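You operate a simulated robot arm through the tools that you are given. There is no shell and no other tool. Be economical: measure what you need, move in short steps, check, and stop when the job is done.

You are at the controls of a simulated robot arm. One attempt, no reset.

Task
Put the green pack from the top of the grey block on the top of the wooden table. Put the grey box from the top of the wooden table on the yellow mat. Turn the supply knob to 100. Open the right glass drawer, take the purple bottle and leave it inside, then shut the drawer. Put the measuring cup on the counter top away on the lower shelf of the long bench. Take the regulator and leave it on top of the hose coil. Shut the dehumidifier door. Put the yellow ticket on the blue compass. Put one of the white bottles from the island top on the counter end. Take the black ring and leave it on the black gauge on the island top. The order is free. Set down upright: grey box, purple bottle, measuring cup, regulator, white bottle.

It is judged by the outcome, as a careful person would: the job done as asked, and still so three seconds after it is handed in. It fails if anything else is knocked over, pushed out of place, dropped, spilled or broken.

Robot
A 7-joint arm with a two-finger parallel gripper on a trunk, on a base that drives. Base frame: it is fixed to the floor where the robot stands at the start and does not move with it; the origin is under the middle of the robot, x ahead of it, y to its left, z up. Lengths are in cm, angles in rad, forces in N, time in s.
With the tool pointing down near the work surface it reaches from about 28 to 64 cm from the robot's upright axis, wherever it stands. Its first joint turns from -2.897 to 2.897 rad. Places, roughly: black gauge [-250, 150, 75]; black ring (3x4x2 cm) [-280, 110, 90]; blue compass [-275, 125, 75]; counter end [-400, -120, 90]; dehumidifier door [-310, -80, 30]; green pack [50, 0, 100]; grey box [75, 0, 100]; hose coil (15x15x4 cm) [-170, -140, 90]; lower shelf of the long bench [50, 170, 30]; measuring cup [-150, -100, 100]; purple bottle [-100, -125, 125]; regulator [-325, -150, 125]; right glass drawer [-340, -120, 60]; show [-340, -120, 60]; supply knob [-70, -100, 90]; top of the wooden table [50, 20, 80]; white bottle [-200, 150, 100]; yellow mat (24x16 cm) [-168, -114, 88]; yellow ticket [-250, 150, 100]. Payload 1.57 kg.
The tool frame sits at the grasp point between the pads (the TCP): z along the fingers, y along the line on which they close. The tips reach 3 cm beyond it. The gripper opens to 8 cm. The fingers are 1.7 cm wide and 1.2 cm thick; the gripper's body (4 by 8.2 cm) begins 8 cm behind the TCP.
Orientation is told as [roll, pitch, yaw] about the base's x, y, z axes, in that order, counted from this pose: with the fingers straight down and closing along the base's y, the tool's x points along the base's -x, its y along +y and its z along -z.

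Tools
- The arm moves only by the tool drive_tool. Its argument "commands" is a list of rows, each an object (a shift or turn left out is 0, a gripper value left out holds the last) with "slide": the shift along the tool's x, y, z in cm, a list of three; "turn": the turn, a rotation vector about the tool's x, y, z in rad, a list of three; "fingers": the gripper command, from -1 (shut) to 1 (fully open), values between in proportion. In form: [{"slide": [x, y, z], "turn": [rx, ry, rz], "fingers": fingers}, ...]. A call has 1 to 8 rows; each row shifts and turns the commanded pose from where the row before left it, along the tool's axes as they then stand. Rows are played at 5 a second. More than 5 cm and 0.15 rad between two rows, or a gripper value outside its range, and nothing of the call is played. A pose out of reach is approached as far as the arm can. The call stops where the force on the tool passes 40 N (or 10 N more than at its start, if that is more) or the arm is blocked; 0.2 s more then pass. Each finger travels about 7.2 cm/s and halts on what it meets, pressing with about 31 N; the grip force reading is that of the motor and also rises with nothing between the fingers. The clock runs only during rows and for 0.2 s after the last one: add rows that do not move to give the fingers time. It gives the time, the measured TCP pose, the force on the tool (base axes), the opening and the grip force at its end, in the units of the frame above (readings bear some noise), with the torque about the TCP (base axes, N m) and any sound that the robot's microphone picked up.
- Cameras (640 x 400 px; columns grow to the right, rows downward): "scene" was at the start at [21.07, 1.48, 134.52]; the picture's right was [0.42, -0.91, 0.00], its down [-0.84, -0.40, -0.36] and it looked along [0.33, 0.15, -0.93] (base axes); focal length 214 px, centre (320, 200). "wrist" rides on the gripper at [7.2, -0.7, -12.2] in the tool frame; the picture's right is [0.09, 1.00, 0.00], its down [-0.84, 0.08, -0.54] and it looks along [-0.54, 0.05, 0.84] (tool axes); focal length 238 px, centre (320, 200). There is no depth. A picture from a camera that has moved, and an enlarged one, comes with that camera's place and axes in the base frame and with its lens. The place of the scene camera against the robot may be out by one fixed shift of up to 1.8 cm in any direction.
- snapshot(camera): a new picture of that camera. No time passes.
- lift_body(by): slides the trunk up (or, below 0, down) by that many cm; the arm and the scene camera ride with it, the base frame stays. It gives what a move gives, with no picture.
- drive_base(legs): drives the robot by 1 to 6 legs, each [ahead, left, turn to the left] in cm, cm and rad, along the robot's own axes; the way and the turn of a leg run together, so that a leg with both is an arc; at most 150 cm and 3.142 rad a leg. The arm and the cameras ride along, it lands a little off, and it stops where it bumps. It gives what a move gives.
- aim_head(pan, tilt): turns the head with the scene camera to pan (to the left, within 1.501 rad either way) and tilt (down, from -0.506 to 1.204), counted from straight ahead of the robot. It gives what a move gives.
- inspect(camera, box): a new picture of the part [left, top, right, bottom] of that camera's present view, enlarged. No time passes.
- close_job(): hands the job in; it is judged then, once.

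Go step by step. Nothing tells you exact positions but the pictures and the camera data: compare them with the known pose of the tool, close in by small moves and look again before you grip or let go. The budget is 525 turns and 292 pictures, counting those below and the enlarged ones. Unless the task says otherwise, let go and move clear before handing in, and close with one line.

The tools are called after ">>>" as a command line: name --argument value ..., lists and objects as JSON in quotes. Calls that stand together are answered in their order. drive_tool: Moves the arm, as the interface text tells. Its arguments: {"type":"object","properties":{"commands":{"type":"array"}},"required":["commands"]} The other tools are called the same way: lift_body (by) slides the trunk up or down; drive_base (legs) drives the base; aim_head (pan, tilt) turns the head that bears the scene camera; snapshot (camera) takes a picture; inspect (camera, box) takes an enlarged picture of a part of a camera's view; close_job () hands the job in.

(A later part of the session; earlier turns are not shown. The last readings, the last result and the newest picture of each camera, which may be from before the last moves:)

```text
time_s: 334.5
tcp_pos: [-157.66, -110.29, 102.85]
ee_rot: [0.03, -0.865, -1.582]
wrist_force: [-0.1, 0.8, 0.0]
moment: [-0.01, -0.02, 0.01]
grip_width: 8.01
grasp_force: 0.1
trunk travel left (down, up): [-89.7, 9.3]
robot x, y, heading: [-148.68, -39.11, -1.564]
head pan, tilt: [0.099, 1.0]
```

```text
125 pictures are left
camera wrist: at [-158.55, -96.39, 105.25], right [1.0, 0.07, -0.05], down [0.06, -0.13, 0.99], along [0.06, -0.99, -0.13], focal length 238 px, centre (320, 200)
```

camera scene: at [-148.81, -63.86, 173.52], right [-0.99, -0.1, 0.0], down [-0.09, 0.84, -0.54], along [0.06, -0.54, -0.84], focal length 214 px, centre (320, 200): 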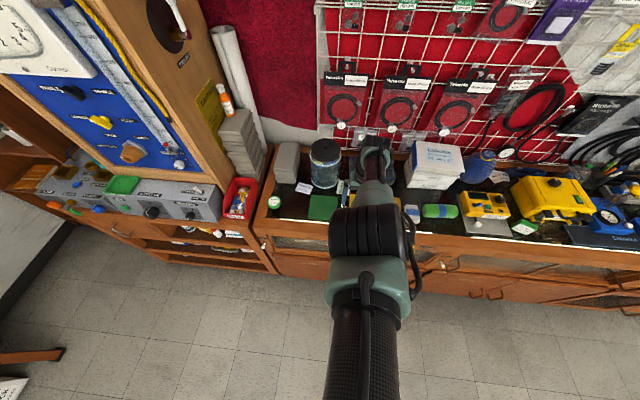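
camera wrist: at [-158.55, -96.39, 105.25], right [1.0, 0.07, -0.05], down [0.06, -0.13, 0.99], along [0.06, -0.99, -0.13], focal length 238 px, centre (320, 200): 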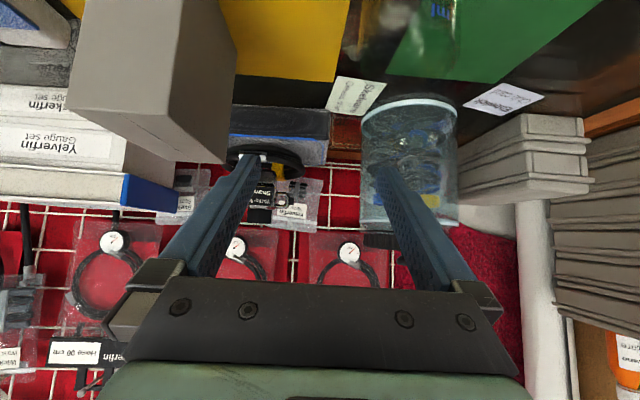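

>>> drive_base --legs '[[-16, 0, 0]]'

>>> drive_tool --commands '[{"slide": [2.6, 0, -3]}, {"slide": [2.6, 0, -3]}, {"slide": [2.6, 0, -3]}, {"slide": [0, 0, 0]}]'

>>> snapshot --camera "wrist"

```text
time_s: 335.9
tcp_pos: [-157.49, -94.42, 102.85]
ee_rot: [0.032, -0.865, -1.575]
wrist_force: [0.8, -0.5, 0.5]
moment: [0.05, 0.0, -0.02]
grip_width: 8.0
grasp_force: 0.1
trunk travel left (down, up): [-89.7, 9.3]
robot x, y, heading: [-148.58, -23.09, -1.562]
head pan, tilt: [0.099, 1.0]
```

```text
time_s: 336.9
tcp_pos: [-159.48, -88.97, 96.81]
ee_rot: [0.031, -0.866, -1.578]
wrist_force: [-0.5, 0.1, -0.6]
moment: [0.02, -0.01, 0.02]
grip_width: 7.98
grasp_force: 0.1
out of reach, approached as far as the arm can: row 1, 2, 3
trunk travel left (down, up): [-89.7, 9.3]
robot x, y, heading: [-148.92, -23.05, -1.557]
head pan, tilt: [0.099, 1.0]
```

```text
124 pictures are left
camera wrist: at [-160.39, -75.11, 99.24], right [1.0, 0.08, -0.05], down [0.06, -0.13, 0.99], along [0.07, -0.99, -0.13], focal length 238 px, centre (320, 200)
```

wrist: 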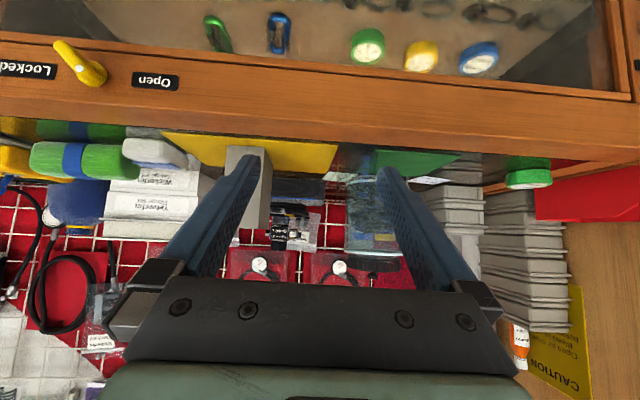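

>>> drive_tool --commands '[{"slide": [-2.29, 0, -1.94]}, {"slide": [-2.29, 0, -1.94]}, {"slide": [-2.29, 0, -1.94]}, {"slide": [-2.29, 0, -1.94]}, {"slide": [-2.29, 0, -1.94]}, {"slide": [-2.29, 0, -1.94]}, {"slide": [-2.29, 0, -1.94]}, {"slide": [-2.29, 0, -1.94]}]'

>>> lift_body --by -20

>>> drive_tool --commands '[{"slide": [1.95, 0, -2.29]}, {"slide": [1.95, 0, -2.29]}, {"slide": [1.95, 0, -2.29]}, {"slide": [1.95, 0, -2.29]}, {"slide": [0, 0, 0]}]'

>>> snapshot --camera "wrist"

```text
time_s: 338.7
tcp_pos: [-162.63, -99.49, 113.87]
ee_rot: [0.03, -0.864, -1.576]
wrist_force: [0.4, 0.0, 0.4]
moment: [-0.01, 0.0, 0.01]
grip_width: 7.98
grasp_force: 0.0
out of reach, approached as far as the arm can: row 1, 2, 3, 4, 5, 6, 7, 8
trunk travel left (down, up): [-89.7, 9.3]
robot x, y, heading: [-148.82, -23.35, -1.556]
head pan, tilt: [0.099, 1.0]
```

```text
time_s: 340.9
tcp_pos: [-162.71, -99.59, 93.91]
ee_rot: [0.032, -0.864, -1.575]
wrist_force: [0.5, 0.3, -0.2]
moment: [-0.04, 0.03, 0.0]
grip_width: 8.01
grasp_force: 0.0
trunk travel left (down, up): [-69.7, 29.3]
robot x, y, heading: [-149.03, -23.13, -1.559]
head pan, tilt: [0.099, 1.0]
```

```text
time_s: 342.1
tcp_pos: [-165.87, -96.34, 89.5]
ee_rot: [0.031, -0.865, -1.576]
wrist_force: [0.8, 0.2, -0.6]
moment: [0.02, 0.03, 0.0]
grip_width: 8.01
grasp_force: 0.0
out of reach, approached as far as the arm can: row 1, 2, 3, 4
trunk travel left (down, up): [-69.7, 29.3]
robot x, y, heading: [-148.77, -23.13, -1.556]
head pan, tilt: [0.099, 1.0]
```

```text
123 pictures are left
camera wrist: at [-166.83, -82.49, 91.97], right [1.0, 0.08, -0.05], down [0.06, -0.13, 0.99], along [0.07, -0.99, -0.13], focal length 238 px, centre (320, 200)
```

wrist: 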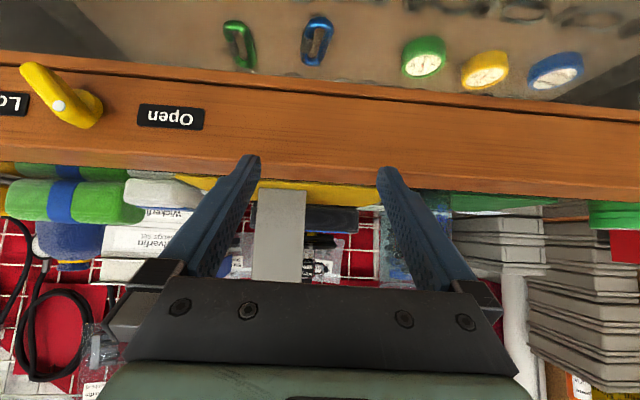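

The arm is in an awkward posture; I'll back off, point the tool down again and retract it before pitching anew.

>>> drive_base --legs '[[-15, 0, 0]]'

>>> lift_body --by 12

>>> drive_tool --commands '[{"turn": [0, 0.15, 0]}, {"turn": [0, 0.15, 0]}, {"turn": [0, 0.15, 0]}, {"turn": [0, 0.15, 0]}, {"turn": [0, 0.15, 0]}, {"turn": [0, 0.11, 0]}, {"slide": [0, 0, 0]}]'

>>> drive_tool --commands '[{"slide": [4, 0, 0]}, {"slide": [4, 0, 0]}, {"slide": [4, 2, 0]}, {"slide": [4, 2, 0]}, {"slide": [0, 2, 0]}, {"slide": [0, 0, 0]}]'

>>> snapshot --camera "scene"

```text
time_s: 343.5
tcp_pos: [-166.31, -81.3, 89.65]
ee_rot: [0.032, -0.866, -1.582]
wrist_force: [1.4, 0.4, -0.1]
moment: [0.01, 0.0, 0.01]
grip_width: 8.02
grasp_force: 0.0
trunk travel left (down, up): [-69.7, 29.3]
robot x, y, heading: [-148.71, -8.25, -1.563]
head pan, tilt: [0.099, 1.0]
```

```text
time_s: 345.0
tcp_pos: [-166.35, -81.29, 101.5]
ee_rot: [0.032, -0.868, -1.582]
wrist_force: [0.2, 0.5, -0.2]
moment: [-0.02, -0.01, 0.0]
grip_width: 8.02
grasp_force: 0.1
trunk travel left (down, up): [-81.7, 17.3]
robot x, y, heading: [-148.56, -8.4, -1.564]
head pan, tilt: [0.099, 1.0]
```

```text
time_s: 346.6
tcp_pos: [-160.05, -71.9, 108.24]
ee_rot: [0.019, -0.002, -1.556]
wrist_force: [-0.6, 1.1, 0.1]
moment: [-0.01, -0.01, 0.02]
grip_width: 8.02
grasp_force: 0.0
out of reach, approached as far as the arm can: row 1, 2, 3, 4, 5, 6
trunk travel left (down, up): [-81.7, 17.3]
robot x, y, heading: [-148.96, -8.32, -1.562]
head pan, tilt: [0.099, 1.0]
```

```text
time_s: 348.0
tcp_pos: [-154.26, -55.52, 108.13]
ee_rot: [0.023, -0.005, -1.557]
wrist_force: [-0.9, -0.2, -0.4]
moment: [-0.02, -0.04, -0.01]
grip_width: 8.02
grasp_force: 0.1
trunk travel left (down, up): [-81.7, 17.3]
robot x, y, heading: [-148.52, -8.41, -1.562]
head pan, tilt: [0.099, 1.0]
```

```text
122 pictures are left
camera scene: at [-149.17, -33.03, 157.53], right [-0.99, -0.11, 0.0], down [-0.09, 0.84, -0.54], along [0.06, -0.54, -0.84], focal length 214 px, centre (320, 200)
```

scene: 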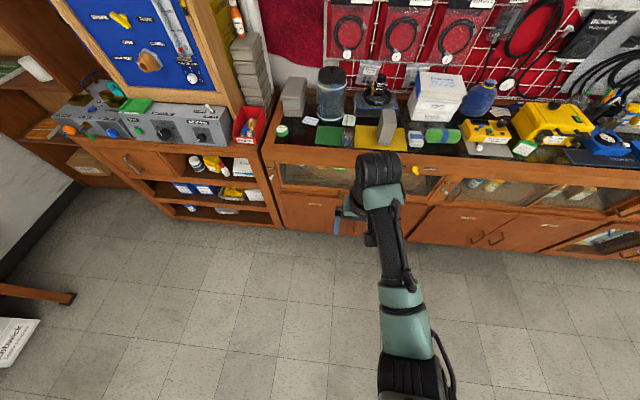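

>>> drive_tool --commands '[{"slide": [0, 0, -4]}, {"slide": [0, 0, -4]}, {"slide": [0, 0, -4]}, {"slide": [0, 0, -4]}, {"slide": [0, 0, -4]}]'

>>> lift_body --by -20

>>> drive_tool --commands '[{"turn": [0, -0.15, 0]}, {"turn": [0, -0.15, 0]}, {"turn": [0, -0.15, 0]}, {"turn": [0, -0.15, 0]}, {"turn": [0, -0.15, 0]}, {"turn": [0, -0.05, 0]}, {"slide": [0, 0, 0]}]'

```text
time_s: 349.2
tcp_pos: [-154.57, -55.83, 127.93]
ee_rot: [0.022, -0.004, -1.556]
wrist_force: [-0.3, 0.1, -0.4]
moment: [-0.01, 0.03, 0.01]
grip_width: 7.99
grasp_force: 0.1
trunk travel left (down, up): [-81.7, 17.3]
robot x, y, heading: [-149.02, -8.48, -1.566]
head pan, tilt: [0.099, 1.0]
```

```text
time_s: 351.3
tcp_pos: [-154.66, -56.01, 107.84]
ee_rot: [0.023, -0.005, -1.557]
wrist_force: [0.3, -0.4, -0.1]
moment: [0.02, -0.02, 0.01]
grip_width: 7.97
grasp_force: 0.0
trunk travel left (down, up): [-61.7, 37.3]
robot x, y, heading: [-148.67, -8.0, -1.559]
head pan, tilt: [0.099, 1.0]
```

```text
time_s: 352.9
tcp_pos: [-154.64, -55.85, 107.91]
ee_rot: [0.029, -0.807, -1.579]
wrist_force: [0.6, -0.3, 0.6]
moment: [-0.03, 0.05, 0.01]
grip_width: 7.97
grasp_force: 0.0
trunk travel left (down, up): [-61.7, 37.3]
robot x, y, heading: [-148.81, -8.12, -1.558]
head pan, tilt: [0.099, 1.0]
```

>>> drive_base --legs '[[36, 1, -0.01]]'

>>> snapshot --camera "wrist"

```text
time_s: 355.2
tcp_pos: [-153.93, -91.03, 107.87]
ee_rot: [0.03, -0.804, -1.585]
wrist_force: [-0.4, -0.5, -0.1]
moment: [0.02, -0.05, -0.02]
grip_width: 8.01
grasp_force: 0.0
trunk travel left (down, up): [-61.7, 37.3]
robot x, y, heading: [-147.74, -43.65, -1.571]
head pan, tilt: [0.099, 1.0]
```

```text
121 pictures are left
camera wrist: at [-154.69, -77.42, 111.09], right [1.0, 0.07, -0.05], down [0.06, -0.19, 0.98], along [0.06, -0.98, -0.19], focal length 238 px, centre (320, 200)
```

wrist: 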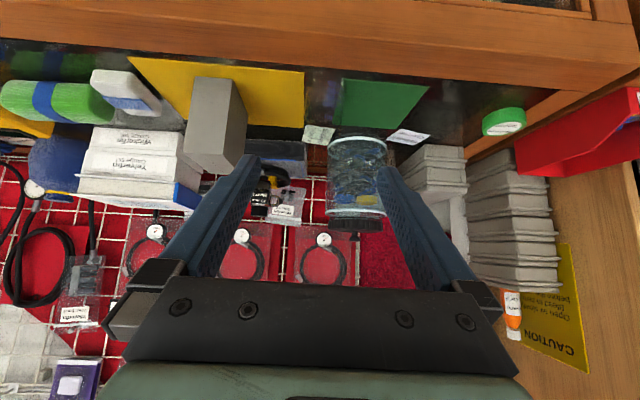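

>>> inspect --camera "wrist" --box '[260, 50, 400, 160]'

```text
3.64 times, centred on (330, 105) of wrist
camera zoom: at [-154.69, -77.42, 111.09], right [1.0, 0.07, -0.05], down [0.06, -0.19, 0.98], along [0.06, -0.98, -0.19], focal length 867 px, centre (284, 546)
```

zoom: 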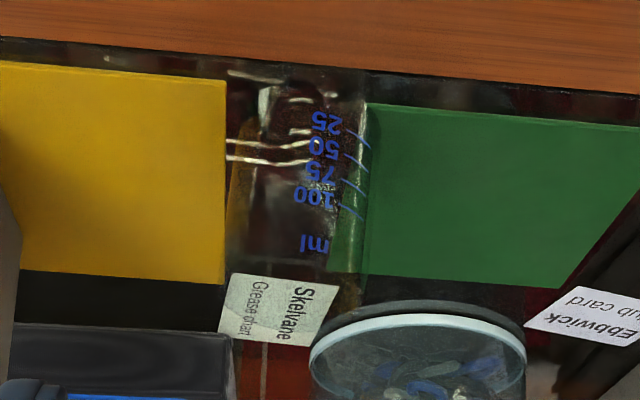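

>>> drive_base --legs '[[8, 0.7, 0]]'

>>> drive_tool --commands '[{"slide": [2.8, 0, 0]}, {"slide": [2.7, 0, 0]}, {"slide": [0, 0, 3]}, {"slide": [0, 0, 3]}, {"slide": [0, 0, 2]}, {"slide": [0, 0, 0]}]'

>>> snapshot --camera "wrist"

```text
time_s: 356.3
tcp_pos: [-153.28, -99.06, 107.98]
ee_rot: [0.028, -0.804, -1.584]
wrist_force: [0.5, 0.6, -0.6]
moment: [-0.02, -0.01, -0.01]
grip_width: 7.99
grasp_force: 0.1
trunk travel left (down, up): [-61.7, 37.3]
robot x, y, heading: [-146.82, -51.01, -1.569]
head pan, tilt: [0.099, 1.0]
```

```text
time_s: 357.7
tcp_pos: [-153.08, -101.05, 98.22]
ee_rot: [0.028, -0.806, -1.585]
wrist_force: [-0.1, -1.0, 0.7]
moment: [0.02, 0.0, -0.01]
grip_width: 7.99
grasp_force: 0.1
trunk travel left (down, up): [-61.7, 37.3]
robot x, y, heading: [-147.16, -51.34, -1.572]
head pan, tilt: [0.099, 1.0]
```

```text
119 pictures are left
camera wrist: at [-153.85, -87.4, 101.54], right [1.0, 0.07, -0.05], down [0.06, -0.19, 0.98], along [0.06, -0.98, -0.19], focal length 238 px, centre (320, 200)
```

wrist: 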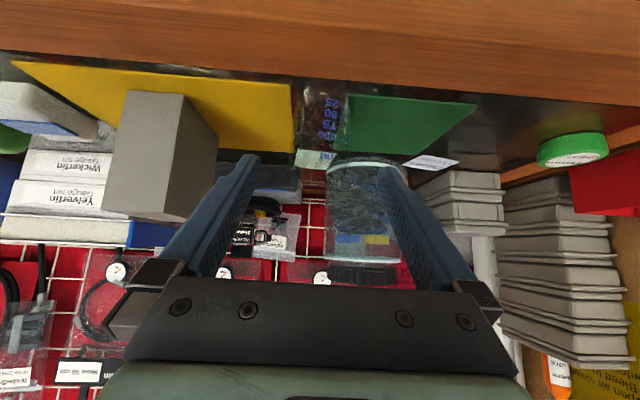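

>>> inspect --camera "wrist" --box '[250, 60, 410, 180]'

```text
3.33 times, centred on (330, 120) of wrist
camera zoom: at [-153.85, -87.4, 101.54], right [1.0, 0.07, -0.05], down [0.06, -0.19, 0.98], along [0.06, -0.98, -0.19], focal length 794 px, centre (287, 467)
```

zoom: 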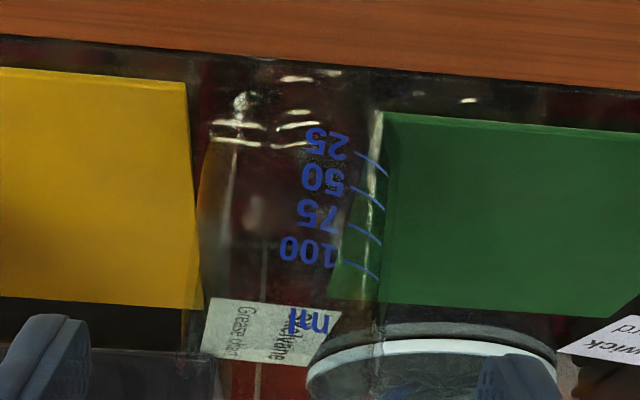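

>>> drive_tool --commands '[{"slide": [-0.2, 0, 2.5]}, {"slide": [-0.2, 0, 2.5]}, {"slide": [-0.2, 0, 2]}, {"slide": [0, 0, 1]}, {"slide": [0, 0, 0]}]'

>>> snapshot --camera "wrist"

```text
time_s: 358.9
tcp_pos: [-152.7, -107.05, 93.25]
ee_rot: [0.027, -0.805, -1.585]
wrist_force: [-1.0, 0.3, -0.1]
moment: [0.02, 0.03, -0.02]
grip_width: 8.0
grasp_force: 0.0
trunk travel left (down, up): [-61.7, 37.3]
robot x, y, heading: [-147.36, -51.51, -1.567]
head pan, tilt: [0.099, 1.0]
```

```text
117 pictures are left
camera wrist: at [-153.59, -93.48, 96.6], right [1.0, 0.07, -0.05], down [0.06, -0.19, 0.98], along [0.06, -0.98, -0.19], focal length 238 px, centre (320, 200)
```

wrist: 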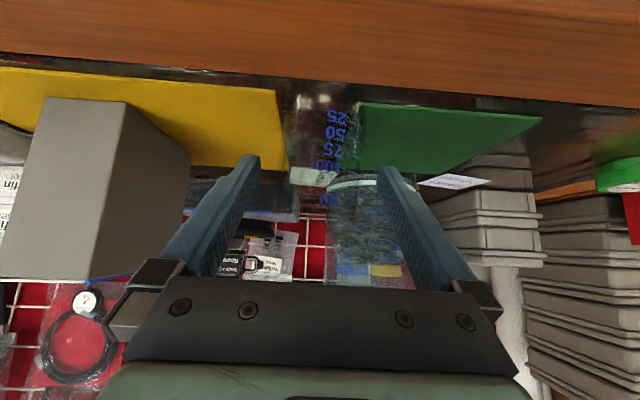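

>>> drive_tool --commands '[{"fingers": -1}, {"slide": [0, 0, 0]}, {"slide": [0, 0, 0]}, {"slide": [0, 0, 0]}]'

>>> drive_tool --commands '[{"slide": [-0.4, 0, -0.37]}, {"slide": [-0.7, 0, -0.7]}, {"slide": [-1, 0, -1]}, {"slide": [-1, 0, -1]}, {"slide": [0, 0, 0]}]'

>>> snapshot --camera "wrist"

```text
time_s: 359.9
tcp_pos: [-152.82, -107.02, 93.43]
ee_rot: [0.03, -0.804, -1.586]
wrist_force: [0.0, -0.7, -0.3]
moment: [-0.02, 0.01, -0.01]
grip_width: 5.83
grasp_force: 31.3
trunk travel left (down, up): [-61.7, 37.3]
robot x, y, heading: [-147.02, -51.35, -1.574]
head pan, tilt: [0.099, 1.0]
```

```text
time_s: 361.1
tcp_pos: [-152.92, -107.17, 97.67]
ee_rot: [0.03, -0.804, -1.584]
wrist_force: [-0.3, 0.3, 0.4]
moment: [-0.01, 0.01, 0.04]
grip_width: 5.83
grasp_force: 30.5
trunk travel left (down, up): [-61.7, 37.3]
robot x, y, heading: [-147.24, -51.26, -1.569]
head pan, tilt: [0.099, 1.0]
```

```text
116 pictures are left
camera wrist: at [-153.75, -93.37, 101.01], right [1.0, 0.07, -0.05], down [0.06, -0.19, 0.98], along [0.06, -0.98, -0.19], focal length 238 px, centre (320, 200)
```

wrist: 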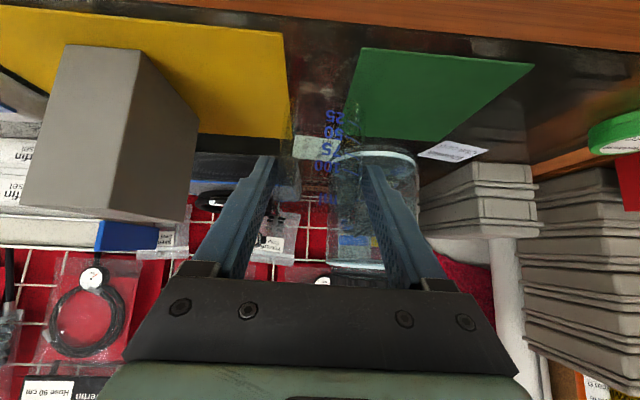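

The cup is held. Lifting a bit, backing off, turning to face +x and driving toward the long bench.

>>> drive_tool --commands '[{"slide": [-1.4, 0, -1.4]}, {"slide": [-1.4, 0, -1.4]}, {"slide": [0, 0, 0]}]'

>>> drive_base --legs '[[-45, 0, 0], [0, 0, 1.5708], [85, 0, 0], [0, 140, 0]]'

>>> aim_head --pan 0 --tilt 0.5

>>> snapshot --camera "scene"

```text
time_s: 361.9
tcp_pos: [-153.01, -106.93, 101.71]
ee_rot: [0.03, -0.805, -1.585]
wrist_force: [0.3, -0.2, -0.3]
moment: [0.02, 0.05, -0.01]
grip_width: 5.83
grasp_force: 30.9
trunk travel left (down, up): [-61.7, 37.3]
robot x, y, heading: [-147.08, -51.47, -1.573]
head pan, tilt: [0.099, 1.0]
```

```text
time_s: 379.2
tcp_pos: [-9.07, 130.86, 101.62]
ee_rot: [0.03, -0.806, 0.015]
wrist_force: [0.2, 0.0, -0.1]
moment: [0.03, 0.0, 0.0]
grip_width: 5.74
grasp_force: 30.7
trunk travel left (down, up): [-61.7, 37.3]
robot x, y, heading: [-64.51, 135.01, 0.021]
head pan, tilt: [0.099, 1.0]
```

```text
time_s: 380.1
tcp_pos: [-9.02, 130.8, 101.66]
ee_rot: [0.03, -0.804, 0.013]
wrist_force: [0.8, -0.3, -0.9]
moment: [0.01, 0.01, 0.03]
grip_width: 5.73
grasp_force: 30.8
trunk travel left (down, up): [-61.7, 37.3]
robot x, y, heading: [-64.44, 135.13, 0.03]
head pan, tilt: [0.0, 0.499]
```

```text
115 pictures are left
camera scene: at [-39.59, 134.97, 141.62], right [0.03, -1.0, 0.0], down [-0.48, -0.01, -0.88], along [0.88, 0.03, -0.48], focal length 214 px, centre (320, 200)
```

scene: 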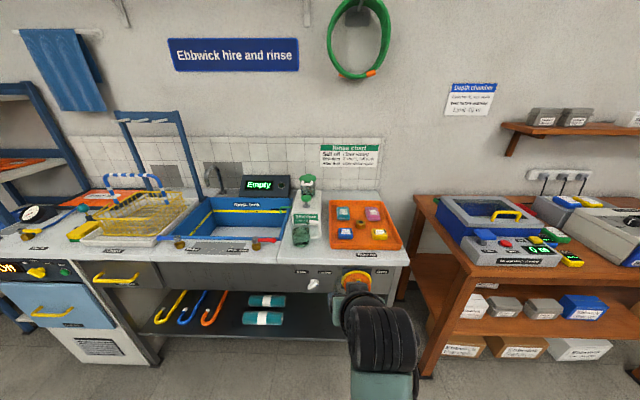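

The long rinse bench has a dark lower shelf with free space right of the teal rolls. Lowering the trunk for a better look.

>>> lift_body --by -40

>>> aim_head --pan 0.1 --tilt 0.45

>>> snapshot --camera "scene"

>>> snapshot --camera "wrist"

```text
time_s: 384.0
tcp_pos: [-9.17, 130.78, 61.63]
ee_rot: [0.031, -0.804, 0.014]
wrist_force: [1.1, 0.2, 0.8]
moment: [-0.04, 0.01, 0.01]
grip_width: 5.76
grasp_force: 30.9
trunk travel left (down, up): [-21.7, 77.3]
robot x, y, heading: [-65.16, 134.96, 0.029]
head pan, tilt: [0.0, 0.499]
```

```text
time_s: 384.6
tcp_pos: [-9.09, 130.78, 61.75]
ee_rot: [0.029, -0.805, 0.016]
wrist_force: [0.2, -0.8, 0.0]
moment: [0.02, -0.01, 0.02]
grip_width: 5.74
grasp_force: 31.4
trunk travel left (down, up): [-21.7, 77.3]
robot x, y, heading: [-64.32, 135.49, 0.027]
head pan, tilt: [0.099, 0.45]
```

```text
114 pictures are left
camera scene: at [-39.57, 135.88, 102.07], right [0.13, -0.99, 0.0], down [-0.43, -0.06, -0.9], along [0.89, 0.11, -0.44], focal length 214 px, centre (320, 200)
```

scene: 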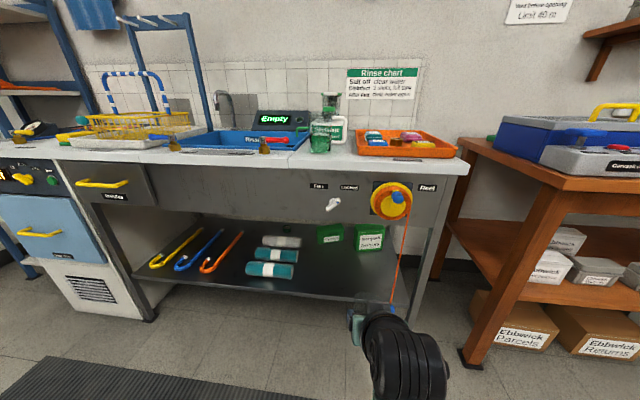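

```text
113 pictures are left
camera wrist: at [-22.77, 129.44, 64.93], right [-0.1, 0.99, -0.05], down [0.19, 0.06, 0.98], along [0.98, 0.09, -0.19], focal length 238 px, centre (320, 200)
```

wrist: 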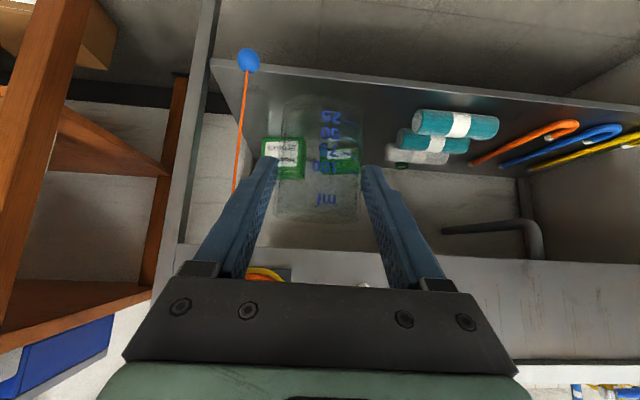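

>>> lift_body --by -18.5

>>> drive_base --legs '[[0, 8.3, -0.02], [24, 0, 0]]'

>>> snapshot --camera "scene"

>>> snapshot --camera "wrist"

```text
time_s: 386.7
tcp_pos: [-9.09, 130.82, 43.26]
ee_rot: [0.028, -0.806, 0.014]
wrist_force: [0.6, -0.5, 0.2]
moment: [0.0, 0.04, -0.04]
grip_width: 5.73
grasp_force: 30.7
trunk travel left (down, up): [-3.2, 95.8]
robot x, y, heading: [-64.54, 135.92, 0.027]
head pan, tilt: [0.099, 0.45]
```

```text
time_s: 389.2
tcp_pos: [15.35, 138.1, 43.25]
ee_rot: [0.028, -0.804, -0.01]
wrist_force: [0.6, 0.6, -0.3]
moment: [-0.03, 0.0, 0.01]
grip_width: 5.75
grasp_force: 30.9
trunk travel left (down, up): [-3.2, 95.8]
robot x, y, heading: [-39.89, 143.78, 0.003]
head pan, tilt: [0.099, 0.45]
```

```text
112 pictures are left
camera scene: at [-15.01, 143.92, 83.57], right [0.1, -0.99, 0.0], down [-0.43, -0.04, -0.9], along [0.9, 0.09, -0.44], focal length 214 px, centre (320, 200)
```

scene: 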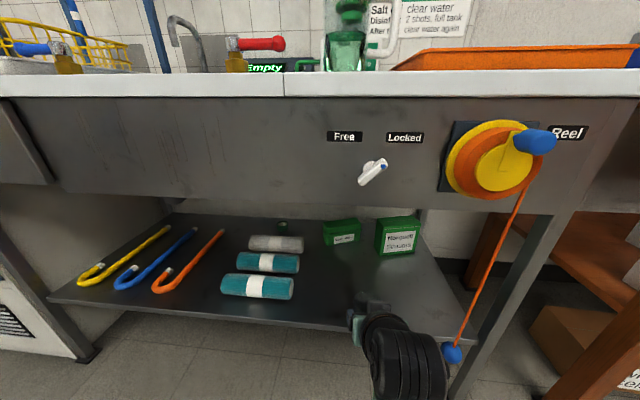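

```text
111 pictures are left
camera wrist: at [1.6, 137.08, 46.43], right [-0.07, 1.0, -0.05], down [0.19, 0.06, 0.98], along [0.98, 0.06, -0.19], focal length 238 px, centre (320, 200)
```

wrist: 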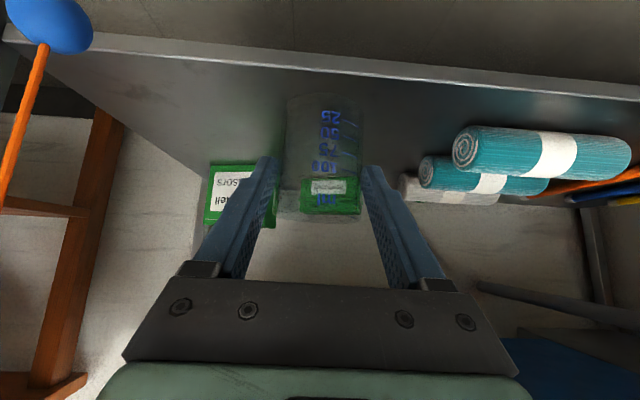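

>>> drive_base --legs '[[0, 4, 0], [11.5, 0, 0]]'

>>> snapshot --camera "wrist"

>>> snapshot --camera "scene"

```text
time_s: 390.9
tcp_pos: [26.57, 142.14, 43.27]
ee_rot: [0.028, -0.804, -0.01]
wrist_force: [-0.6, 0.2, 0.1]
moment: [-0.02, 0.01, 0.0]
grip_width: 5.76
grasp_force: 30.8
trunk travel left (down, up): [-3.2, 95.8]
robot x, y, heading: [-29.15, 147.68, 0.002]
head pan, tilt: [0.099, 0.45]
```

```text
110 pictures are left
camera wrist: at [12.84, 141.17, 46.44], right [-0.07, 1.0, -0.05], down [0.19, 0.06, 0.98], along [0.98, 0.06, -0.19], focal length 238 px, centre (320, 200)
```

wrist: 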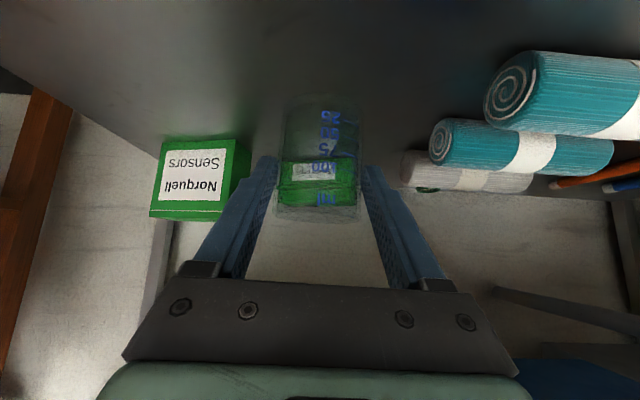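

```text
109 pictures are left
camera scene: at [-3.78, 147.99, 83.57], right [0.1, -0.99, 0.0], down [-0.43, -0.04, -0.9], along [0.9, 0.09, -0.44], focal length 214 px, centre (320, 200)
```

scene: 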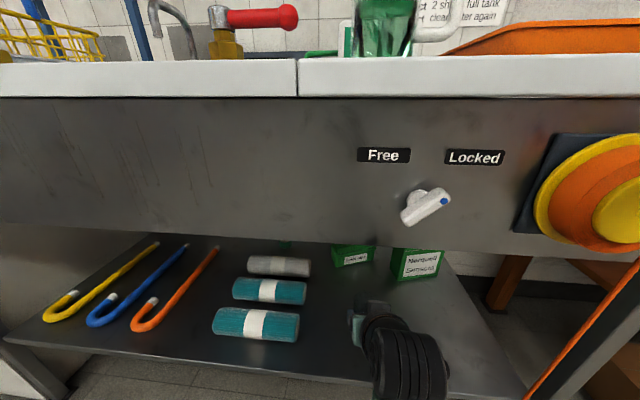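

>>> lift_body --by -3

>>> drive_tool --commands '[{"slide": [0.36, 0, 0.35]}, {"slide": [0.36, 0, 0.35]}, {"slide": [0.36, 0, 0.35]}, {"slide": [0.36, 0, 0.35]}, {"slide": [0.3, 0, 0.28]}, {"slide": [0.3, 0, 0.28]}]'

>>> snapshot --camera "wrist"

```text
time_s: 391.6
tcp_pos: [26.6, 142.21, 40.29]
ee_rot: [0.03, -0.807, -0.012]
wrist_force: [1.2, 0.3, -1.1]
moment: [0.03, -0.01, 0.01]
grip_width: 5.75
grasp_force: 31.0
trunk travel left (down, up): [-0.2, 98.8]
robot x, y, heading: [-28.86, 148.08, 0.002]
head pan, tilt: [0.099, 0.45]
```

```text
time_s: 393.0
tcp_pos: [26.58, 142.36, 37.45]
ee_rot: [0.028, -0.805, -0.008]
wrist_force: [-0.2, -1.2, -0.5]
moment: [-0.01, 0.04, 0.02]
grip_width: 5.73
grasp_force: 31.2
trunk travel left (down, up): [-0.2, 98.8]
robot x, y, heading: [-28.81, 147.86, 0.001]
head pan, tilt: [0.099, 0.45]
```

```text
108 pictures are left
camera wrist: at [12.89, 141.26, 40.6], right [-0.08, 1.0, -0.05], down [0.19, 0.06, 0.98], along [0.98, 0.07, -0.19], focal length 238 px, centre (320, 200)
```

wrist: 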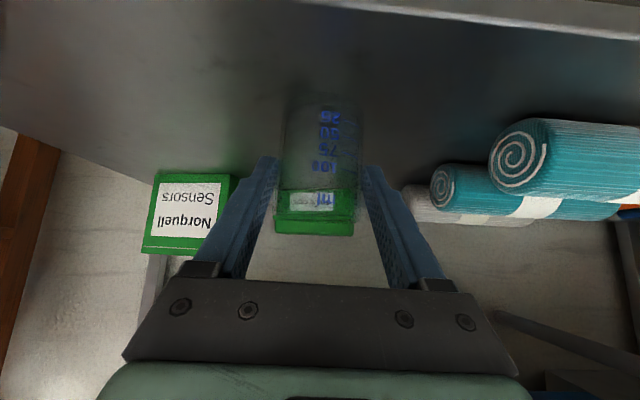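

>>> drive_tool --commands '[{"slide": [0.29, 0, 0.28]}, {"slide": [0.29, 0, 0.28]}, {"slide": [0.29, 0, 0.28]}, {"slide": [0.29, 0, 0.28]}, {"slide": [0.29, 0, 0.28]}]'

```text
time_s: 394.2
tcp_pos: [26.66, 142.3, 36.06]
ee_rot: [0.026, -0.82, -0.007]
wrist_force: [0.3, 2.9, 22.4]
moment: [-0.17, -0.45, 0.0]
grip_width: 5.77
grasp_force: 31.0
trunk travel left (down, up): [-0.2, 98.8]
robot x, y, heading: [-28.86, 147.89, -0.0]
head pan, tilt: [0.099, 0.45]
```

>>> drive_tool --commands '[{"slide": [-0.25, 0, -0.24]}, {"fingers": 0.75}, {"slide": [0, 0, 0]}, {"slide": [0, 0, 0]}, {"slide": [0, 0, -2]}, {"slide": [0, 0, -3]}, {"slide": [0, 0, -3]}]'

>>> snapshot --camera "wrist"

```text
time_s: 395.8
tcp_pos: [20.74, 141.99, 41.26]
ee_rot: [0.03, -0.804, -0.008]
wrist_force: [-0.2, -0.5, 0.2]
moment: [-0.02, 0.01, -0.02]
grip_width: 6.97
grasp_force: 0.1
trunk travel left (down, up): [-0.2, 98.8]
robot x, y, heading: [-28.86, 147.65, 0.003]
head pan, tilt: [0.099, 0.45]
```

```text
107 pictures are left
camera wrist: at [7.07, 140.98, 44.49], right [-0.08, 1.0, -0.05], down [0.19, 0.06, 0.98], along [0.98, 0.07, -0.19], focal length 238 px, centre (320, 200)
```

wrist: 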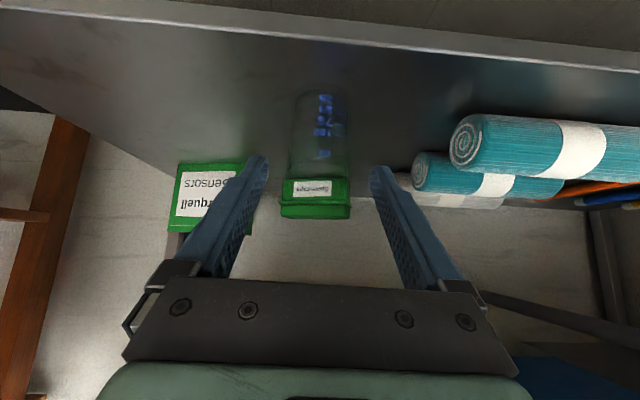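

Cup is upright on the shelf. Backing out, raising the trunk and turning toward the island.

>>> drive_base --legs '[[-50, 0, 0]]'

>>> lift_body --by 40

>>> lift_body --by 22

>>> drive_base --legs '[[0, -25, 0], [0, 0, 3.14]]'

>>> aim_head --pan 0 --tilt 0.5

>>> snapshot --camera "scene"

```text
time_s: 398.7
tcp_pos: [-28.21, 141.57, 41.33]
ee_rot: [0.03, -0.804, -0.017]
wrist_force: [0.3, 0.3, 1.6]
moment: [0.0, -0.02, 0.0]
grip_width: 7.0
grasp_force: 0.0
trunk travel left (down, up): [-0.2, 98.8]
robot x, y, heading: [-78.3, 147.96, -0.002]
head pan, tilt: [0.099, 0.45]
```

```text
time_s: 402.5
tcp_pos: [-28.16, 141.65, 81.3]
ee_rot: [0.029, -0.805, -0.02]
wrist_force: [-0.2, -0.5, -0.5]
moment: [-0.04, -0.02, 0.0]
grip_width: 6.99
grasp_force: 0.0
trunk travel left (down, up): [-40.2, 58.8]
robot x, y, heading: [-77.7, 148.32, -0.001]
head pan, tilt: [0.099, 0.45]
```

```text
time_s: 404.9
tcp_pos: [-28.06, 141.49, 103.28]
ee_rot: [0.028, -0.806, -0.018]
wrist_force: [0.6, 0.4, 0.3]
moment: [0.0, 0.0, 0.0]
grip_width: 7.0
grasp_force: 0.0
trunk travel left (down, up): [-62.2, 36.8]
robot x, y, heading: [-77.98, 147.85, -0.005]
head pan, tilt: [0.099, 0.45]
```

```text
time_s: 414.1
tcp_pos: [-127.83, 127.9, 103.21]
ee_rot: [0.03, -0.805, -3.12]
wrist_force: [0.7, -0.1, -0.5]
moment: [0.03, 0.03, 0.02]
grip_width: 7.01
grasp_force: 0.0
trunk travel left (down, up): [-62.2, 36.8]
robot x, y, heading: [-78.07, 123.32, -3.105]
head pan, tilt: [0.099, 0.45]
```

```text
time_s: 414.8
tcp_pos: [-127.73, 127.86, 103.34]
ee_rot: [0.032, -0.805, -3.119]
wrist_force: [-0.8, 0.4, -0.6]
moment: [-0.03, 0.0, -0.01]
grip_width: 6.99
grasp_force: 0.1
trunk travel left (down, up): [-62.2, 36.8]
robot x, y, heading: [-77.69, 123.59, -3.108]
head pan, tilt: [0.0, 0.499]
```

```text
106 pictures are left
camera scene: at [-104.99, 121.66, 142.13], right [-0.04, 1.0, 0.0], down [0.48, 0.02, -0.88], along [-0.88, -0.03, -0.48], focal length 214 px, centre (320, 200)
```

scene: 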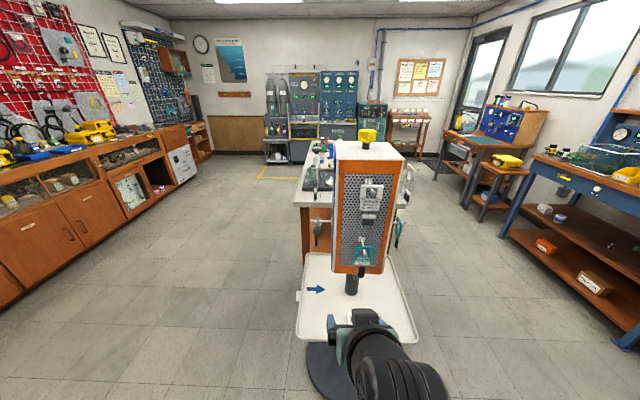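

A display stand stands in front of the island, so I'll go around to the island's south side.

>>> drive_base --legs '[[0, 90, 0], [150, 0, -0.03], [0, 0, -1.57]]'

>>> aim_head --pan 0 --tilt 0.6

>>> snapshot --camera "scene"

```text
time_s: 430.3
tcp_pos: [-219.77, 75.0, 103.22]
ee_rot: [0.03, -0.804, 1.614]
wrist_force: [-0.7, -0.7, -0.1]
moment: [0.0, -0.03, 0.0]
grip_width: 6.98
grasp_force: 0.1
trunk travel left (down, up): [-62.2, 36.8]
robot x, y, heading: [-222.91, 25.2, 1.623]
head pan, tilt: [0.0, 0.499]
```

```text
time_s: 431.0
tcp_pos: [-219.82, 75.07, 103.21]
ee_rot: [0.028, -0.804, 1.615]
wrist_force: [0.3, 0.2, 0.2]
moment: [-0.01, -0.03, 0.0]
grip_width: 7.01
grasp_force: 0.0
trunk travel left (down, up): [-62.2, 36.8]
robot x, y, heading: [-222.67, 24.59, 1.624]
head pan, tilt: [0.0, 0.6]
```

```text
105 pictures are left
camera scene: at [-225.5, 49.93, 141.22], right [1.0, 0.06, 0.0], down [0.03, -0.56, -0.83], along [-0.05, 0.82, -0.56], focal length 214 px, centre (320, 200)
```

scene: 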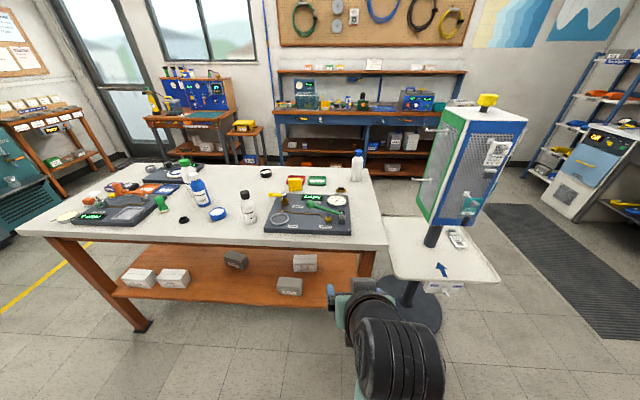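

>>> inspect --camera "scene" --box '[170, 140, 390, 250]'

>>> inspect --camera "scene" --box '[40, 150, 260, 250]'

```text
2.91 times, centred on (280, 195) of scene
camera zoom: at [-225.5, 49.93, 141.22], right [1.0, 0.06, 0.0], down [0.03, -0.56, -0.83], along [-0.05, 0.82, -0.56], focal length 624 px, centre (436, 214)
```

zoom: 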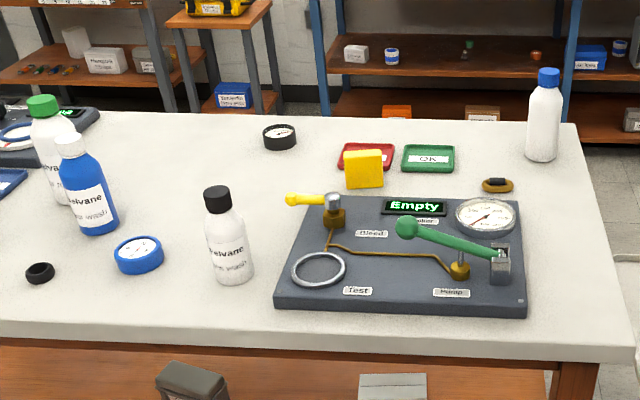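

```text
2.91 times, centred on (150, 200) of scene
camera zoom: at [-225.5, 49.93, 141.22], right [1.0, 0.06, 0.0], down [0.03, -0.56, -0.83], along [-0.05, 0.82, -0.56], focal length 624 px, centre (814, 200)
```

zoom: 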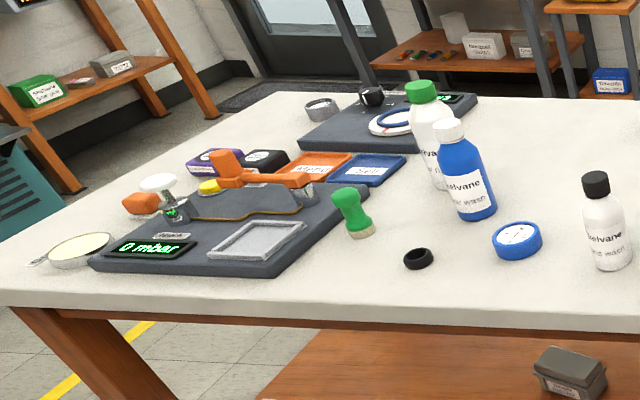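

I see the island: blue compass ≈[-278,126], black ring ≈[-291,120], black gauge ≈[-266,167], yellow ticket ≈[-245,149], white bottle (blue cap) ≈[-211,162]. I start with the ticket, from the south.

>>> lift_body --by 10

>>> drive_base --legs '[[0, 25, -0.04], [42, 0, 0]]'

>>> snapshot --camera "wrist"

>>> snapshot --camera "scene"

```text
time_s: 432.3
tcp_pos: [-219.82, 75.09, 113.24]
ee_rot: [0.03, -0.803, 1.613]
wrist_force: [-0.1, 0.9, 0.4]
moment: [0.0, 0.02, -0.01]
grip_width: 7.02
grasp_force: 0.1
trunk travel left (down, up): [-72.2, 26.8]
robot x, y, heading: [-222.73, 24.99, 1.627]
head pan, tilt: [0.0, 0.6]
```

```text
time_s: 436.3
tcp_pos: [-243.08, 114.93, 113.26]
ee_rot: [0.031, -0.804, 1.572]
wrist_force: [-0.2, -0.6, 0.1]
moment: [-0.03, 0.02, -0.01]
grip_width: 6.99
grasp_force: 0.0
trunk travel left (down, up): [-72.2, 26.8]
robot x, y, heading: [-248.45, 65.23, 1.582]
head pan, tilt: [0.0, 0.6]
```

```text
102 pictures are left
camera wrist: at [-241.92, 101.04, 116.48], right [-1.0, -0.09, -0.05], down [-0.06, 0.19, 0.98], along [-0.08, 0.98, -0.19], focal length 238 px, centre (320, 200)
```

wrist: 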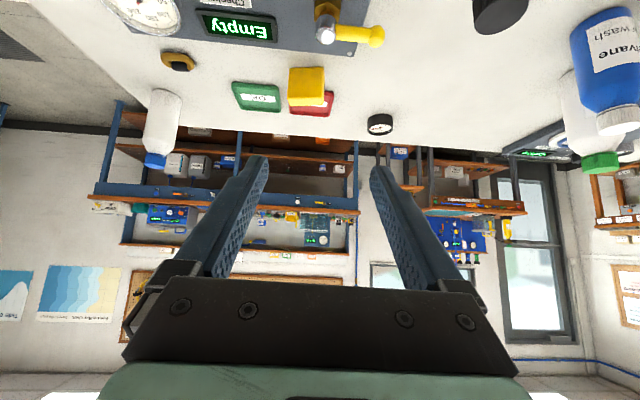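

```text
101 pictures are left
camera scene: at [-249.75, 90.06, 151.21], right [1.0, 0.02, 0.0], down [0.01, -0.57, -0.82], along [-0.01, 0.82, -0.57], focal length 214 px, centre (320, 200)
```

scene: 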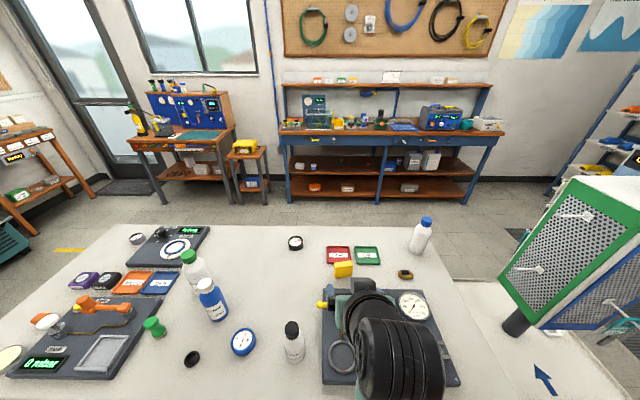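

>>> inspect --camera "wrist" --box '[220, 40, 420, 160]'

>>> inspect --camera "scene" --box '[270, 220, 440, 320]'

```text
3.20 times, centred on (320, 100) of wrist
camera zoom: at [-241.92, 101.04, 116.48], right [-1.0, -0.09, -0.05], down [-0.06, 0.19, 0.98], along [-0.08, 0.98, -0.19], focal length 763 px, centre (320, 520)
```

zoom: 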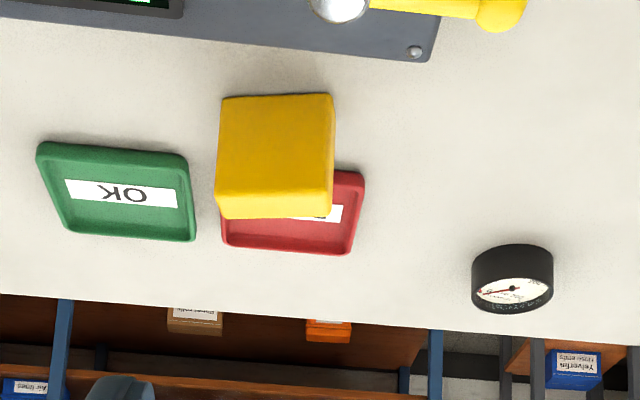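

```text
3.76 times, centred on (355, 270) of scene
camera zoom: at [-249.75, 90.06, 151.21], right [1.0, 0.02, 0.0], down [0.01, -0.57, -0.82], along [-0.01, 0.82, -0.57], focal length 807 px, centre (188, -64)
```

zoom: 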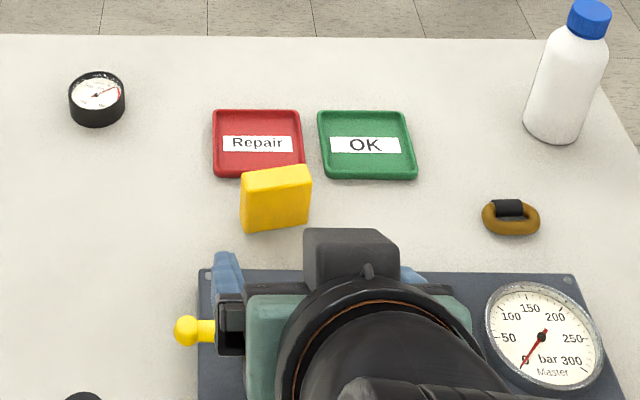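

>>> drive_base --legs '[[12, -1, 0]]'

>>> drive_tool --commands '[{"turn": [-0.1, 0, -0.1], "fingers": 1}, {"slide": [0, 0, 3.5]}, {"slide": [2, 0, 3.5]}, {"slide": [2, 0, 3]}, {"slide": [2, 0, 0]}, {"slide": [0, 0, 0]}]'

>>> snapshot --camera "wrist"

```text
time_s: 437.5
tcp_pos: [-242.35, 126.77, 113.23]
ee_rot: [0.03, -0.805, 1.576]
wrist_force: [0.5, 0.3, -0.6]
moment: [-0.02, -0.02, 0.0]
grip_width: 7.01
grasp_force: 0.1
trunk travel left (down, up): [-72.2, 26.8]
robot x, y, heading: [-247.42, 76.94, 1.591]
head pan, tilt: [0.0, 0.6]
```

```text
time_s: 438.9
tcp_pos: [-243.24, 129.89, 102.04]
ee_rot: [0.024, -0.807, 1.721]
wrist_force: [-0.4, 0.1, -0.4]
moment: [-0.02, 0.03, -0.04]
grip_width: 7.99
grasp_force: 0.0
trunk travel left (down, up): [-72.2, 26.8]
robot x, y, heading: [-247.57, 76.99, 1.587]
head pan, tilt: [0.0, 0.6]
```

```text
98 pictures are left
camera wrist: at [-240.12, 116.35, 105.21], right [-0.97, -0.23, -0.05], down [-0.09, 0.17, 0.98], along [-0.22, 0.96, -0.19], focal length 238 px, centre (320, 200)
```

wrist: 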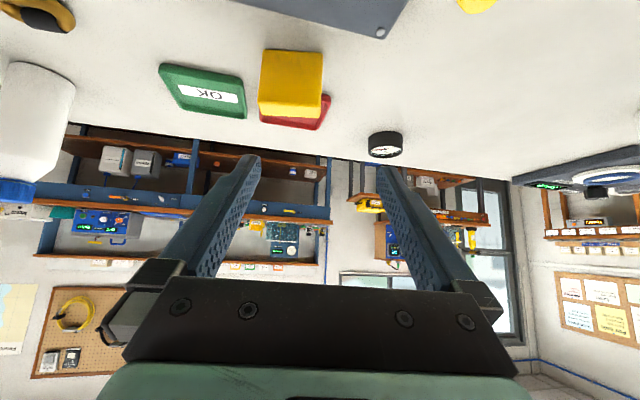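

>>> drive_tool --commands '[{"slide": [0.7, -0.8, 3]}, {"slide": [0.7, -0.8, 3]}, {"slide": [0.7, -0.8, 2]}, {"slide": [0.7, -0.7, 1]}, {"slide": [0, 0, 0]}]'

>>> snapshot --camera "wrist"

```text
time_s: 440.1
tcp_pos: [-240.87, 134.84, 93.94]
ee_rot: [0.023, -0.809, 1.72]
wrist_force: [-0.6, -0.5, -0.5]
moment: [0.0, 0.01, -0.01]
grip_width: 7.98
grasp_force: 0.0
trunk travel left (down, up): [-72.2, 26.8]
robot x, y, heading: [-247.69, 76.91, 1.592]
head pan, tilt: [0.0, 0.6]
```

```text
97 pictures are left
camera wrist: at [-237.84, 121.18, 97.04], right [-0.97, -0.23, -0.05], down [-0.09, 0.17, 0.98], along [-0.22, 0.96, -0.19], focal length 238 px, centre (320, 200)
```

wrist: 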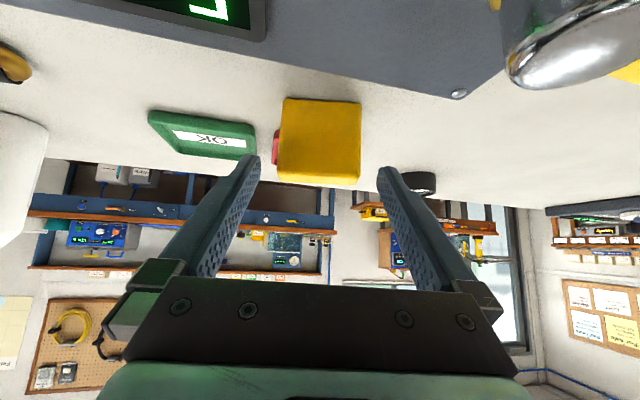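

>>> aim_head --pan -0.15 --tilt 0.95

>>> snapshot --camera "scene"

```text
time_s: 440.9
tcp_pos: [-240.84, 134.78, 93.89]
ee_rot: [0.024, -0.807, 1.722]
wrist_force: [0.1, -0.2, -0.3]
moment: [-0.02, 0.03, -0.03]
grip_width: 8.0
grasp_force: 0.1
trunk travel left (down, up): [-72.2, 26.8]
robot x, y, heading: [-247.66, 76.72, 1.594]
head pan, tilt: [-0.15, 0.949]
```

```text
96 pictures are left
camera scene: at [-247.96, 100.31, 148.38], right [0.99, -0.13, 0.0], down [-0.11, -0.81, -0.58], along [0.08, 0.58, -0.81], focal length 214 px, centre (320, 200)
```

scene: 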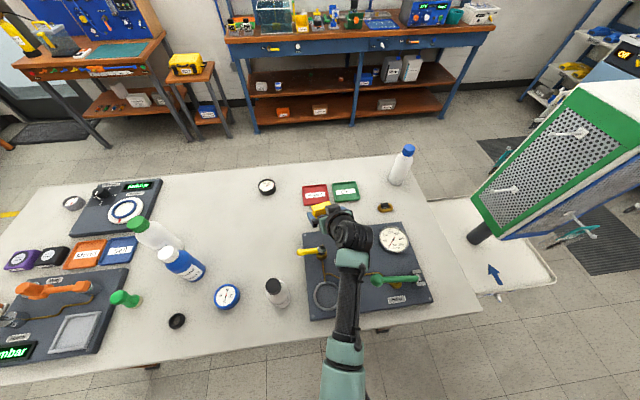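

>>> drive_tool --commands '[{"slide": [0, 0, 3]}, {"slide": [0, 0, 2.5]}, {"slide": [0, 0, 1.5]}, {"slide": [0, 0, 0]}]'

>>> snapshot --camera "wrist"

```text
time_s: 441.9
tcp_pos: [-241.82, 139.86, 88.95]
ee_rot: [0.024, -0.809, 1.723]
wrist_force: [0.8, -4.4, 0.6]
moment: [-0.05, -0.07, -0.12]
grip_width: 7.97
grasp_force: 0.0
trunk travel left (down, up): [-72.2, 26.8]
robot x, y, heading: [-247.82, 77.27, 1.591]
head pan, tilt: [-0.15, 0.949]
```

```text
95 pictures are left
camera wrist: at [-238.82, 126.3, 92.17], right [-0.97, -0.23, -0.05], down [-0.09, 0.17, 0.98], along [-0.22, 0.96, -0.19], focal length 238 px, centre (320, 200)
```

wrist: 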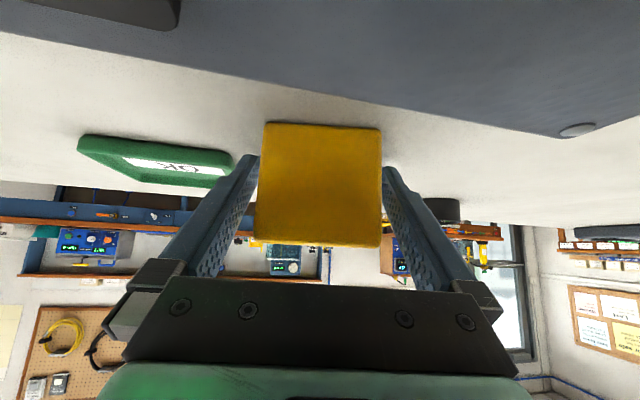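

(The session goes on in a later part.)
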